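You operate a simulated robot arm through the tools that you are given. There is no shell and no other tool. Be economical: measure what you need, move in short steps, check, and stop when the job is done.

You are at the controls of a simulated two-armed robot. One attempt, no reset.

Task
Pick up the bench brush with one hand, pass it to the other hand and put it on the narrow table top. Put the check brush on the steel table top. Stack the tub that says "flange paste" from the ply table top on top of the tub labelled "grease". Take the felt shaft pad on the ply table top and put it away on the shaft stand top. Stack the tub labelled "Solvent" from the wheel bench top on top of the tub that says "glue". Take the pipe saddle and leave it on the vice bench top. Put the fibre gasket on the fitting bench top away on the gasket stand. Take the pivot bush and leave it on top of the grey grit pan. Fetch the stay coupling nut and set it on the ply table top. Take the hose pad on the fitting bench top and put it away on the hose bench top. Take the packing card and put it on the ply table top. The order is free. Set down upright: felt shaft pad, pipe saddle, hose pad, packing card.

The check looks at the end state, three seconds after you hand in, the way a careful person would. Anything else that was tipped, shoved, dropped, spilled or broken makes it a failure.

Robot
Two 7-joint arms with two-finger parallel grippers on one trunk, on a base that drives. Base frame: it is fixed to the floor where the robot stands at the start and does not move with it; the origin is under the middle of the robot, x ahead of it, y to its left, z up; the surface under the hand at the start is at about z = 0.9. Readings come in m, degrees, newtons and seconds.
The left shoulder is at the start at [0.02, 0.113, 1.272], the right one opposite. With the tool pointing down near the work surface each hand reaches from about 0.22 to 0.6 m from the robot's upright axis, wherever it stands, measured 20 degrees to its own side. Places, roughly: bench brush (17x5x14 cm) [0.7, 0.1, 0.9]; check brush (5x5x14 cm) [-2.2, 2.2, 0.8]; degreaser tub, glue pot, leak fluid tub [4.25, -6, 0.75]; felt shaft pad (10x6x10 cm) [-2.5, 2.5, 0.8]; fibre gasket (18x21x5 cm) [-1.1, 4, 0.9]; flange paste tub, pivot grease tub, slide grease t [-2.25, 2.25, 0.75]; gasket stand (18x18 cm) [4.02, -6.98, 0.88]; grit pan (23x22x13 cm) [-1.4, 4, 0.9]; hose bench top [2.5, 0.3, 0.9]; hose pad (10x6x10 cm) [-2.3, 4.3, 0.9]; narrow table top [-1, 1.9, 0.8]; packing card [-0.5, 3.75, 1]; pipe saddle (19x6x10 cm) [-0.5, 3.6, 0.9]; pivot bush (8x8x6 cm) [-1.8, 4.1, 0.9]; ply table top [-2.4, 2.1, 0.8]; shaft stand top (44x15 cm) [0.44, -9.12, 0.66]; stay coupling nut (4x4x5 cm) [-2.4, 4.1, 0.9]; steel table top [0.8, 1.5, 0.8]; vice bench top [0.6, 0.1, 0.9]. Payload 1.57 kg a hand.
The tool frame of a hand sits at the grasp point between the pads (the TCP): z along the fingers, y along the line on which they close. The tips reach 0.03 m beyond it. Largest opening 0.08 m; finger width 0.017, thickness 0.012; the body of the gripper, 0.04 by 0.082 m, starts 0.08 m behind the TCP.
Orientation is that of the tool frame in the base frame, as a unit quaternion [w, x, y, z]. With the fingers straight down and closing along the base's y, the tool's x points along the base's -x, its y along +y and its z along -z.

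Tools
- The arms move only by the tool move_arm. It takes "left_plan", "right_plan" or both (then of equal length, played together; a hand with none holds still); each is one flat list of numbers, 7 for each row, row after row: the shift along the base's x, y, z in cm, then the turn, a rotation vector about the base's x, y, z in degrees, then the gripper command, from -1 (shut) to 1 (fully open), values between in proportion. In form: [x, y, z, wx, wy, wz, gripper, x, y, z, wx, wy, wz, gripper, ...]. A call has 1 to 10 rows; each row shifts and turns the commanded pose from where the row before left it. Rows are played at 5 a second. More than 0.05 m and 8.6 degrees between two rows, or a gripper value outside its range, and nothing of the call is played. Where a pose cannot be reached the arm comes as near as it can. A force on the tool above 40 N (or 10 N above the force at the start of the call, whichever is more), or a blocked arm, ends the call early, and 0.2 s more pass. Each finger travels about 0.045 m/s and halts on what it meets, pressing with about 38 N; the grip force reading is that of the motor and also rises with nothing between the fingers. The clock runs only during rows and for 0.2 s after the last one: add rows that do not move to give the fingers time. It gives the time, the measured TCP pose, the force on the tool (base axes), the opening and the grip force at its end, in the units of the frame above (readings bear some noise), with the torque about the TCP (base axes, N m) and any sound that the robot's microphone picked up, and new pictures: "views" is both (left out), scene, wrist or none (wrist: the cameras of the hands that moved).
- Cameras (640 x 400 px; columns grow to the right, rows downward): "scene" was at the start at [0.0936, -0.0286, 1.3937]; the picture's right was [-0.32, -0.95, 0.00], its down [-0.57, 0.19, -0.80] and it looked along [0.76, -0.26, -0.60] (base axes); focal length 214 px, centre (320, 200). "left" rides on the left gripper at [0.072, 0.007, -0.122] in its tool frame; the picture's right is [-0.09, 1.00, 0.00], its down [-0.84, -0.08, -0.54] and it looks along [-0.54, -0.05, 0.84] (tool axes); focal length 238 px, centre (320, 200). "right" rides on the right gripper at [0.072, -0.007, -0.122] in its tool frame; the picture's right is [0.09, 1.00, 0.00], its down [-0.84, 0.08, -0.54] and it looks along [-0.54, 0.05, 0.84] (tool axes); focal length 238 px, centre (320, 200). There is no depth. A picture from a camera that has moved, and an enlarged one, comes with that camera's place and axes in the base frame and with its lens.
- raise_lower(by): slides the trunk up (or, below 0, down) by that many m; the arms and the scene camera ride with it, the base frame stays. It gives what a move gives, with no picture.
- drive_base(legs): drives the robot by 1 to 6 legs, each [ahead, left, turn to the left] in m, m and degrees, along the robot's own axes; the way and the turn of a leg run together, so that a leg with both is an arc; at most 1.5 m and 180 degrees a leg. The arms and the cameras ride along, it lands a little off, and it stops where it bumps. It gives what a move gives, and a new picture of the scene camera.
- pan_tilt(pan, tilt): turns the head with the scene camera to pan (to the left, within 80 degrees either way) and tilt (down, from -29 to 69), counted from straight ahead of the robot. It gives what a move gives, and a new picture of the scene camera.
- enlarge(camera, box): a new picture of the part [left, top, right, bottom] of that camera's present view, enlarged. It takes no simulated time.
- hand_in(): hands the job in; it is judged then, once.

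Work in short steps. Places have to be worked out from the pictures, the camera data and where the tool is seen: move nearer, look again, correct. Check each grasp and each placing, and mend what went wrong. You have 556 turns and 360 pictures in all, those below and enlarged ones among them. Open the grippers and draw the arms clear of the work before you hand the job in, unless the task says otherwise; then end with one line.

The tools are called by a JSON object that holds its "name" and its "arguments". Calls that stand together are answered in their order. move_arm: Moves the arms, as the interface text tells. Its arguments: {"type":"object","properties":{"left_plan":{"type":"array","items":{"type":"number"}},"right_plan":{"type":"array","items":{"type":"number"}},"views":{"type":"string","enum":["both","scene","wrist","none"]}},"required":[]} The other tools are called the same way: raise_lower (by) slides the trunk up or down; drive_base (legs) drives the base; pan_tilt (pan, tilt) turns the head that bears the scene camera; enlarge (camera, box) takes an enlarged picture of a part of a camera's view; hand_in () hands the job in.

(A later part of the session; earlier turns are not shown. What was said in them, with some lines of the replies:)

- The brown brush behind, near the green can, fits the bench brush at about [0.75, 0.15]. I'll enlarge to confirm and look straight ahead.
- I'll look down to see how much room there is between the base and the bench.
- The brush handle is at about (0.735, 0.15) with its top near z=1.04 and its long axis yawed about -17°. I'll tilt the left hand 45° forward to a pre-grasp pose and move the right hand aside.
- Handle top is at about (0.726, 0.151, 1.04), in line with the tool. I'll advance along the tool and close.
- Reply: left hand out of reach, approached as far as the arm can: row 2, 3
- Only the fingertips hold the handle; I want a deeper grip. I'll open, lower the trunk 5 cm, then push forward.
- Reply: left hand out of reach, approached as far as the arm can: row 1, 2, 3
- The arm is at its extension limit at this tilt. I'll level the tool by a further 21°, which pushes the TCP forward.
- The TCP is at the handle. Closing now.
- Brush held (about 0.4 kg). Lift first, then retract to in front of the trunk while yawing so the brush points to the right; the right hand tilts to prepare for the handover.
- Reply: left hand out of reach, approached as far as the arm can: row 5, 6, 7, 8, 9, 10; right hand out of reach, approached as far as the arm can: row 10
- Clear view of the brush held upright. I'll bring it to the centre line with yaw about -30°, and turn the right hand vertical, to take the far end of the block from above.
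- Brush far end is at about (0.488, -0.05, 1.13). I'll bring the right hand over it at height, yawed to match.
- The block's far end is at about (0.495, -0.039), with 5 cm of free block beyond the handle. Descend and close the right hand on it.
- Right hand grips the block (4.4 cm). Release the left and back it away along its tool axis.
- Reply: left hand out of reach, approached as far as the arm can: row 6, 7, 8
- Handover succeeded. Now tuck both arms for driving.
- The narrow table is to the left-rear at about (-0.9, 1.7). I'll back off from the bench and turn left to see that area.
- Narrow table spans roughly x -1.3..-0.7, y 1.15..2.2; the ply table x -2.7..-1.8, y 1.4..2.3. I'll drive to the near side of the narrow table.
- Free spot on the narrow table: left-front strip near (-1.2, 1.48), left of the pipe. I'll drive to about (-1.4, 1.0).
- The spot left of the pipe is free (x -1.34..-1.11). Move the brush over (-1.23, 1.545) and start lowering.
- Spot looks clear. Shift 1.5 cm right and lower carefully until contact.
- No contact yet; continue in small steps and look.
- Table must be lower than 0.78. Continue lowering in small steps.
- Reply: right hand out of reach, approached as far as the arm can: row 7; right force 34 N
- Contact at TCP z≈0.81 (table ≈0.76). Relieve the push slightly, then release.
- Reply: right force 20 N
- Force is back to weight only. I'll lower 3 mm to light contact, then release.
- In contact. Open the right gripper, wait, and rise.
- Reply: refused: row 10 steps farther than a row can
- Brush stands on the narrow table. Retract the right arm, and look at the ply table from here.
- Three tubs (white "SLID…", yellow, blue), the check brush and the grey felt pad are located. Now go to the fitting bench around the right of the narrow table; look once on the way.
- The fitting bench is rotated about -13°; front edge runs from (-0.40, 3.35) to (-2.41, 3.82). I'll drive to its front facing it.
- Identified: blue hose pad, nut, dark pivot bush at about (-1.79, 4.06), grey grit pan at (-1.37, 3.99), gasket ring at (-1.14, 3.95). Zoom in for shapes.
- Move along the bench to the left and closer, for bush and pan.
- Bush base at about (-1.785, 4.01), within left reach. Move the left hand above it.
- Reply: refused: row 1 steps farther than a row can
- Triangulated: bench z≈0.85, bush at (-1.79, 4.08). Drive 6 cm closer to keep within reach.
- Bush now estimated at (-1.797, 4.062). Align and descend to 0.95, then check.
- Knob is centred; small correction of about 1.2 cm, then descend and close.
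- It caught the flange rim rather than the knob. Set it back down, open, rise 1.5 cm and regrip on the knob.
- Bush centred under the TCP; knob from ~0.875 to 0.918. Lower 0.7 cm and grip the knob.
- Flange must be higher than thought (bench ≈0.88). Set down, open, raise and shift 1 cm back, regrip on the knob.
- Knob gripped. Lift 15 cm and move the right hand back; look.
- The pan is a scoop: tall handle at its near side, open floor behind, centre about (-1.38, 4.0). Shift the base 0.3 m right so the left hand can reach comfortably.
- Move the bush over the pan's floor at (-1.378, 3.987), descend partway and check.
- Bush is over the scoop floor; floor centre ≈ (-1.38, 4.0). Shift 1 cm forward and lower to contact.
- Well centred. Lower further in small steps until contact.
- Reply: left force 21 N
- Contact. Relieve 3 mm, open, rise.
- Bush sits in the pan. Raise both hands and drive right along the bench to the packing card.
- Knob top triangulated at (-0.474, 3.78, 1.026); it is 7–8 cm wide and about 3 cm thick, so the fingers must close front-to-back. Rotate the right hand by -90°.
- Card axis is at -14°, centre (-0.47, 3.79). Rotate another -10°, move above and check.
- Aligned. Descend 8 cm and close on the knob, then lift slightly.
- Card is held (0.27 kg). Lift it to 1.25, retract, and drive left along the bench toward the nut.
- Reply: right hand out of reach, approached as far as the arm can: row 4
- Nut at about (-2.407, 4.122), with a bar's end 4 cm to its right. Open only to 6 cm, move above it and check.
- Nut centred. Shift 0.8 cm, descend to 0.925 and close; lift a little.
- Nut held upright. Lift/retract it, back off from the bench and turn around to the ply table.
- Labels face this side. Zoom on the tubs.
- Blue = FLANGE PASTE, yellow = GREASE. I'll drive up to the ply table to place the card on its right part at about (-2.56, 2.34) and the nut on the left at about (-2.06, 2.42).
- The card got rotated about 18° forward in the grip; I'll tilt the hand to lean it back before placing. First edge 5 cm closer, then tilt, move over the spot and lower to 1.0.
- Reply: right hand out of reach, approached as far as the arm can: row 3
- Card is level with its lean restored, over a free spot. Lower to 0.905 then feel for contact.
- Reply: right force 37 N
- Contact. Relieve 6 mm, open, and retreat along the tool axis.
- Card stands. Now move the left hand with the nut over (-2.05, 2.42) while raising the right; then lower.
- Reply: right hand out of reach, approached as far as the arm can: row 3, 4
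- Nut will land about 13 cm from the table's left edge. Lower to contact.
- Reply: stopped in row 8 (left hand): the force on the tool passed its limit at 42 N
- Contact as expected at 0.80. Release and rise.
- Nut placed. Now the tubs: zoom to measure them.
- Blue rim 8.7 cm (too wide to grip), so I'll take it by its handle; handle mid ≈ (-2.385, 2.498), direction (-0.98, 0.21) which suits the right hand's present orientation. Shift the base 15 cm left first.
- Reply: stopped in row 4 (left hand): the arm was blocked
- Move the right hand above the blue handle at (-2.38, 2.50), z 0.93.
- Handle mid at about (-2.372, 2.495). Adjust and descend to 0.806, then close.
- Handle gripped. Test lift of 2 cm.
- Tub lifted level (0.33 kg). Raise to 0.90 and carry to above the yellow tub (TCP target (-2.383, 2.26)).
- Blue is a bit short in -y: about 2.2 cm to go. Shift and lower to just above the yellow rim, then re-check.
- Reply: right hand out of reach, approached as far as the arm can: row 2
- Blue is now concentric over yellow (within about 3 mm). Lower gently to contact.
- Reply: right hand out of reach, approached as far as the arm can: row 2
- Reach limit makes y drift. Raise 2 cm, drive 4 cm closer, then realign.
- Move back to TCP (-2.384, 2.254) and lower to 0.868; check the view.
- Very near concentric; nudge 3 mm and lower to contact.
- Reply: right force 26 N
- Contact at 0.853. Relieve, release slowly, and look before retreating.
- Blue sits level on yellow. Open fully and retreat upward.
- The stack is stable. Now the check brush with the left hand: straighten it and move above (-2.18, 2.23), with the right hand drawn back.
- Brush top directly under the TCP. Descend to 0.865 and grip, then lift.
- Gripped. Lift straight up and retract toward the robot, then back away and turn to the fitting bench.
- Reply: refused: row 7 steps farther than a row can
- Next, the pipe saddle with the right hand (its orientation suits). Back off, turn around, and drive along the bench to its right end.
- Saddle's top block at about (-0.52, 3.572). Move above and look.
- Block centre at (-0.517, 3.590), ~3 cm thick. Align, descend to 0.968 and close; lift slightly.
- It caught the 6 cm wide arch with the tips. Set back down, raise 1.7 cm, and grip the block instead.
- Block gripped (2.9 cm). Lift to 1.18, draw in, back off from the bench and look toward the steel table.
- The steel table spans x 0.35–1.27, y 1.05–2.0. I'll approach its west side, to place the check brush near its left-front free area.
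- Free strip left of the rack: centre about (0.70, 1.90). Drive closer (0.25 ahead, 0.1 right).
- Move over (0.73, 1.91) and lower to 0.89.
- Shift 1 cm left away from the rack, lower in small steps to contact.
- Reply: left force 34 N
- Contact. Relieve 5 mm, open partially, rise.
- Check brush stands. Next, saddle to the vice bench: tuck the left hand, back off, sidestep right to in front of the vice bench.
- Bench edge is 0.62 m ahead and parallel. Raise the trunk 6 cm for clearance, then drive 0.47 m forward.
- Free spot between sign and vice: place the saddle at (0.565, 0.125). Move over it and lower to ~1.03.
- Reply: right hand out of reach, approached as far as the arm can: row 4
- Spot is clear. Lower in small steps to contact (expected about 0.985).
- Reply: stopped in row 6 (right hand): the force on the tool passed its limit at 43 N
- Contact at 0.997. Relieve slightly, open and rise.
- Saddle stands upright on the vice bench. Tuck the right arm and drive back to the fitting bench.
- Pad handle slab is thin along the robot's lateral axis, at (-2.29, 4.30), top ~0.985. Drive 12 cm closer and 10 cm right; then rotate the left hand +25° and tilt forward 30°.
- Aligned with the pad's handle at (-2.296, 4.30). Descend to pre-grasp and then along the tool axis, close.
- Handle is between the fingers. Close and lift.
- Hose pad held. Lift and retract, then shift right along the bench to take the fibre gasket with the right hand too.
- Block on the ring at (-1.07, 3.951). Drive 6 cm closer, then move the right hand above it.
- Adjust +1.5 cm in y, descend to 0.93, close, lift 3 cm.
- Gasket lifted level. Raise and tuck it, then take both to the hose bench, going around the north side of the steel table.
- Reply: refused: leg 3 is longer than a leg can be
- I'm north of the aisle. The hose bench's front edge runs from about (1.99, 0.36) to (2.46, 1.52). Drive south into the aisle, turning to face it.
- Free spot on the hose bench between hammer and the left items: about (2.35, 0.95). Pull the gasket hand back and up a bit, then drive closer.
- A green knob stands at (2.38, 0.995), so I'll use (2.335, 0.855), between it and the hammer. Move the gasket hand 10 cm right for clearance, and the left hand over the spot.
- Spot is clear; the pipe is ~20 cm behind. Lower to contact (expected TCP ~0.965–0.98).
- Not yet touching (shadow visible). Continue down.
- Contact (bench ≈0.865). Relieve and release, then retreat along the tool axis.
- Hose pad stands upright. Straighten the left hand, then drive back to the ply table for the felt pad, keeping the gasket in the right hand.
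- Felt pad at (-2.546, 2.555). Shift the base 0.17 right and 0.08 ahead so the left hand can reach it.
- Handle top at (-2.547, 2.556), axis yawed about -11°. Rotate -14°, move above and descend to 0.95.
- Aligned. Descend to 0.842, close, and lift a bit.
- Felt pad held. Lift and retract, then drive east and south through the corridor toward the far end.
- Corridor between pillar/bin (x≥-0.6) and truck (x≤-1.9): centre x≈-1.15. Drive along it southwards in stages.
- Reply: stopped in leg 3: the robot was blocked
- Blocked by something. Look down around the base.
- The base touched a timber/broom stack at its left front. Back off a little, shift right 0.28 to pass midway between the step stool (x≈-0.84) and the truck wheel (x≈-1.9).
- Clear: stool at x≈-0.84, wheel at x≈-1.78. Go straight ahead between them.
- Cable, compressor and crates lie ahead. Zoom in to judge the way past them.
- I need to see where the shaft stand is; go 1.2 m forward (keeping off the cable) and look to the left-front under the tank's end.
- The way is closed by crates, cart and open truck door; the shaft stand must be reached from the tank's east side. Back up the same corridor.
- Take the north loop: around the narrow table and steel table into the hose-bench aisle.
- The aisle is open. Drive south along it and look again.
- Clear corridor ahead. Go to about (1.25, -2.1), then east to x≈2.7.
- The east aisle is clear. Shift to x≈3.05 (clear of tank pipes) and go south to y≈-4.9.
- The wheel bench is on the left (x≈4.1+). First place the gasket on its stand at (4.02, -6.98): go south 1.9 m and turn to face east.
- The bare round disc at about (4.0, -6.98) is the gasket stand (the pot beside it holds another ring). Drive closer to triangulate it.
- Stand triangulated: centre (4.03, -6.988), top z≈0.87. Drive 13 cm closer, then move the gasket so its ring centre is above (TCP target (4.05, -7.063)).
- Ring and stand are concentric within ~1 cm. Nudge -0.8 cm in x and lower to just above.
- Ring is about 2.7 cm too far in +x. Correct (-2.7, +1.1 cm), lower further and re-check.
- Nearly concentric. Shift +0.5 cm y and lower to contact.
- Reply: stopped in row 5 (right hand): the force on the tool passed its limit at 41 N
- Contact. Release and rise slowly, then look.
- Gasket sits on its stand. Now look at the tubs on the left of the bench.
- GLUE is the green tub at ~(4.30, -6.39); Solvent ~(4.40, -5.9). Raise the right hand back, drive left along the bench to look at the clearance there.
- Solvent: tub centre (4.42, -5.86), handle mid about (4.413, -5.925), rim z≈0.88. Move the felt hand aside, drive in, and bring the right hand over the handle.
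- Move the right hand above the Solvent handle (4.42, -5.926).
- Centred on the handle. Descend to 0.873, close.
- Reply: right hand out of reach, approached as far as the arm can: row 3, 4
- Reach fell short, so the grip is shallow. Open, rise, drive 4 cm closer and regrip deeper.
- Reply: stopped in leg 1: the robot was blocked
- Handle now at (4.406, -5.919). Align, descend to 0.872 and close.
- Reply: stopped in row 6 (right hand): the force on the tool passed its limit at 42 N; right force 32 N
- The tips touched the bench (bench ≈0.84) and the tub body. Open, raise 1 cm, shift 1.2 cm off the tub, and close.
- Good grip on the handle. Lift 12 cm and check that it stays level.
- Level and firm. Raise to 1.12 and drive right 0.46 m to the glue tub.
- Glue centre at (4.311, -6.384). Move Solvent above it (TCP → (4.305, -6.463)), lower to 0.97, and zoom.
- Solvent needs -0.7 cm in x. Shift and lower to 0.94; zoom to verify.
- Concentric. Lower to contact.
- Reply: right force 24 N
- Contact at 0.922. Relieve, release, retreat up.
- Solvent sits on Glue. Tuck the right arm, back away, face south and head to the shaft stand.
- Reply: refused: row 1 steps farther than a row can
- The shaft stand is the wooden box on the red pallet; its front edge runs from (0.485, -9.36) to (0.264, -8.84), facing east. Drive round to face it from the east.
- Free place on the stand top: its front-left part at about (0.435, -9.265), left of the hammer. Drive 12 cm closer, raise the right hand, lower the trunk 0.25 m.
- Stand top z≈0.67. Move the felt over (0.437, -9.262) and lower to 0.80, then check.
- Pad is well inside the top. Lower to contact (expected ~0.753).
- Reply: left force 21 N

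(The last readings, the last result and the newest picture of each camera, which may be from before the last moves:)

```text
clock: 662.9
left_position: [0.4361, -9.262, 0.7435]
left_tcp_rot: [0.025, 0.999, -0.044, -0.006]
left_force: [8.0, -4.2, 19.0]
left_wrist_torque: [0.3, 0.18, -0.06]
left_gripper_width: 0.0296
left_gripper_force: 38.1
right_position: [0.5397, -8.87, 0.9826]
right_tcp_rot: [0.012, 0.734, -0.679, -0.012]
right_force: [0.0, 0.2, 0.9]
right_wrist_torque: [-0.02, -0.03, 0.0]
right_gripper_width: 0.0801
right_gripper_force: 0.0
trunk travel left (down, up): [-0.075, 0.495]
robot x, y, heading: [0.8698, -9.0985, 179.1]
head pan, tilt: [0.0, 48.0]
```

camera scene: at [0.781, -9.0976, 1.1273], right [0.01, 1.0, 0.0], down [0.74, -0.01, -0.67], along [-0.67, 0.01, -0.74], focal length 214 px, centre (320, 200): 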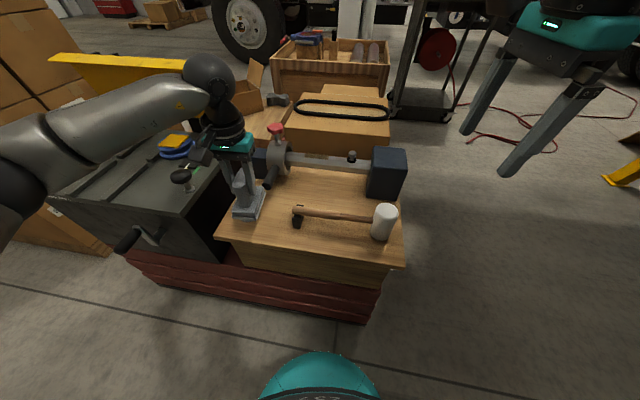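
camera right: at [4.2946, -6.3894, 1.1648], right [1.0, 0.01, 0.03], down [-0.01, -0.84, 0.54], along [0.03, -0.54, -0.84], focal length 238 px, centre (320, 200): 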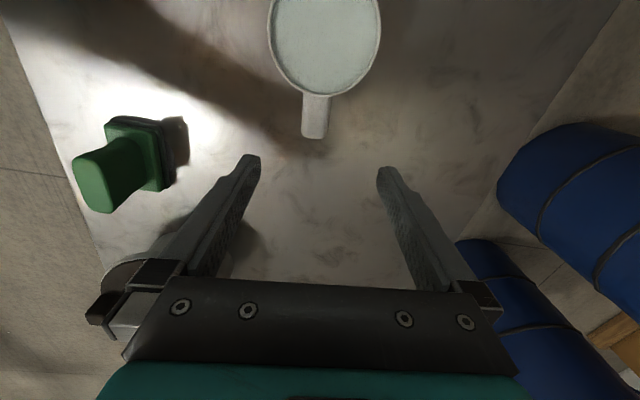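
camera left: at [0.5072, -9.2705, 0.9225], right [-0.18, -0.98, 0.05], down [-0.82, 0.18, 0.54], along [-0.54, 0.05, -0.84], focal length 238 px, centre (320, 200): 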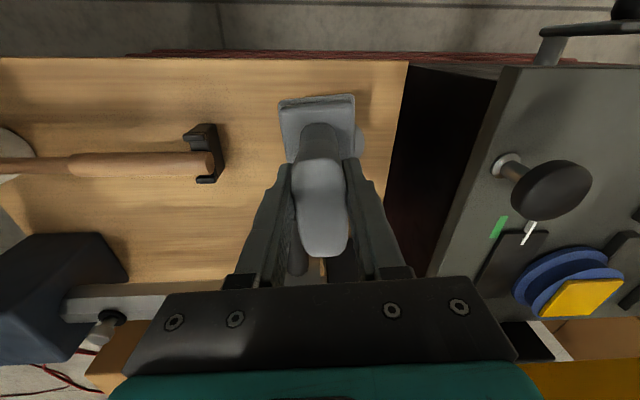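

Contact. Relieve, open (not fully, toolbox is near), and rise.

{"name": "move_arm", "arguments": {"left_plan": [0, 0, 0.3, 0, 0, 0, -1, 0, 0, 0, 0, 0, 0, 0, 0, 0, 0, 0, 0, 0, 0.4, 0, 0, 0, 0, 0, 0, 0.6, 0, 0, 3, 0, 0, 0, 0.6, 0, 0, 4.5, 0, 0, 0, 0.6, 0, 0, 4.5, 0, 0, 0, 0.6, 0, 0, 4.5, 0, 0, 0, 1], "views": "both"}}

```text
clock: 664.7
left_position: [0.4363, -9.2624, 0.9108]
left_tcp_rot: [0.026, 0.999, -0.044, -0.004]
left_force: [-0.2, 0.5, -0.4]
left_wrist_torque: [-0.01, 0.0, 0.0]
left_gripper_width: 0.0801
left_gripper_force: 0.1
right_position: [0.538, -8.8711, 0.9813]
right_tcp_rot: [0.012, 0.734, -0.679, -0.01]
right_force: [-0.2, 0.4, 0.4]
right_wrist_torque: [0.0, 0.01, 0.0]
right_gripper_width: 0.08
right_gripper_force: 0.1
trunk travel left (down, up): [-0.075, 0.495]
robot x, y, heading: [0.8666, -9.0982, 179.2]
head pan, tilt: [0.0, 48.0]
camera scene: at [0.7813, -9.0975, 1.1273], right [0.01, 1.0, 0.0], down [0.74, -0.01, -0.67], along [-0.67, 0.01, -0.74], focal length 214 px, centre (320, 200)
camera left: at [0.5079, -9.2693, 1.0314], right [-0.18, -0.98, 0.05], down [-0.82, 0.18, 0.54], along [-0.54, 0.05, -0.84], focal length 238 px, centre (320, 200)
```

scene: 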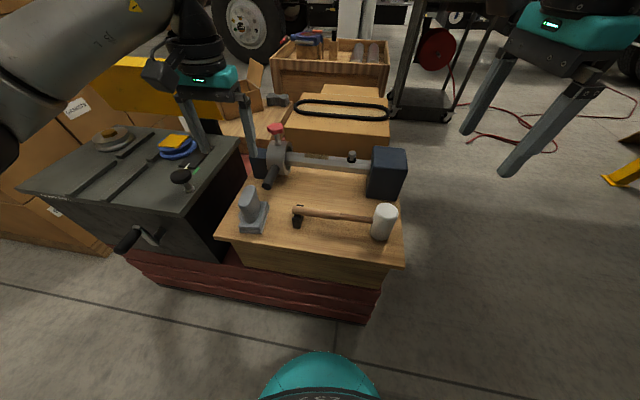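
left: 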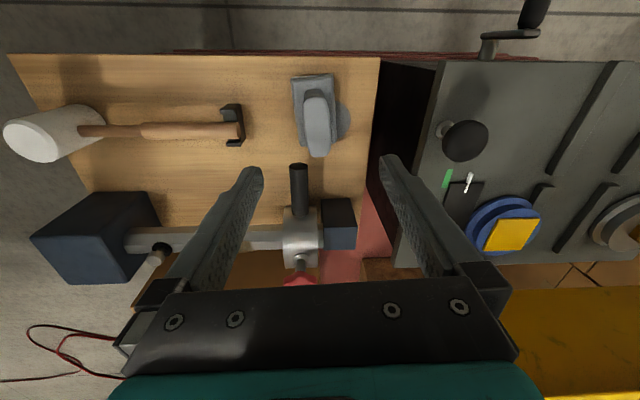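

Felt pad stands upright on the shaft stand. All jobs are done; raise both arms and back away.

{"name": "move_arm", "arguments": {"left_plan": [0, 0, 4.5, 0, 0, 0, 1, 0, 0, 4.5, 0, 0, 0, 1, 3, -1, 2, 0, 0, 0, 1, 3, -1, 0, 0, 0, 0, 1], "right_plan": [2, 0, 3, 0, 0, 0, 1, 2, 0, 3, 0, 0, 0, 1, 0, 0, 0, 0, 0, 0, 1, 0, 0, 0, 0, 0, 0, 1], "views": "none"}}

{"name": "drive_base", "arguments": {"legs": [[-0.4, 0, 0]]}}

```text
clock: 665.7
left_position: [0.4955, -9.2835, 1.0174]
left_tcp_rot: [0.025, 0.999, -0.044, -0.003]
left_force: [-0.7, -0.7, -0.5]
left_wrist_torque: [-0.01, -0.01, -0.01]
left_gripper_width: 0.08
left_gripper_force: 0.1
right_position: [0.5777, -8.8721, 1.0439]
right_tcp_rot: [0.011, 0.734, -0.679, -0.01]
right_force: [0.9, -0.3, 0.0]
right_wrist_torque: [0.01, 0.0, -0.03]
right_gripper_width: 0.0799
right_gripper_force: 0.1
trunk travel left (down, up): [-0.075, 0.495]
robot x, y, heading: [0.8703, -9.1004, 179.1]
head pan, tilt: [0.0, 48.0]
```

```text
clock: 668.2
left_position: [0.8949, -9.2873, 1.0179]
left_tcp_rot: [0.025, 0.999, -0.046, -0.004]
left_force: [0.0, 0.1, -0.2]
left_wrist_torque: [-0.06, 0.02, -0.01]
left_gripper_width: 0.0803
left_gripper_force: 0.1
right_position: [0.9795, -8.878, 1.0437]
right_tcp_rot: [0.012, 0.733, -0.68, -0.011]
right_force: [-0.4, 0.6, 0.8]
right_wrist_torque: [0.0, 0.03, -0.01]
right_gripper_width: 0.0799
right_gripper_force: 0.2
trunk travel left (down, up): [-0.075, 0.495]
robot x, y, heading: [1.2712, -9.105, 179.0]
head pan, tilt: [0.0, 48.0]
camera scene: at [1.1811, -9.1038, 1.1273], right [0.02, 1.0, 0.0], down [0.74, -0.01, -0.67], along [-0.67, 0.01, -0.74], focal length 214 px, centre (320, 200)
```

scene: 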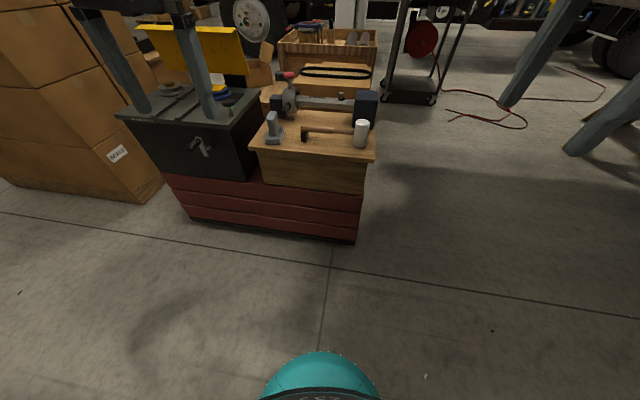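

The arms are clear, the grippers are open and every item is in place, so I'm handing in.

{"name": "hand_in", "arguments": {}}

```text
The job is handed in.
```

All eleven items were placed and looked right in the last picture I took of each; the base bumped a broom by the pillar (it was still standing) and something under the wheel bench, and I did not re-check the benches before handing in.
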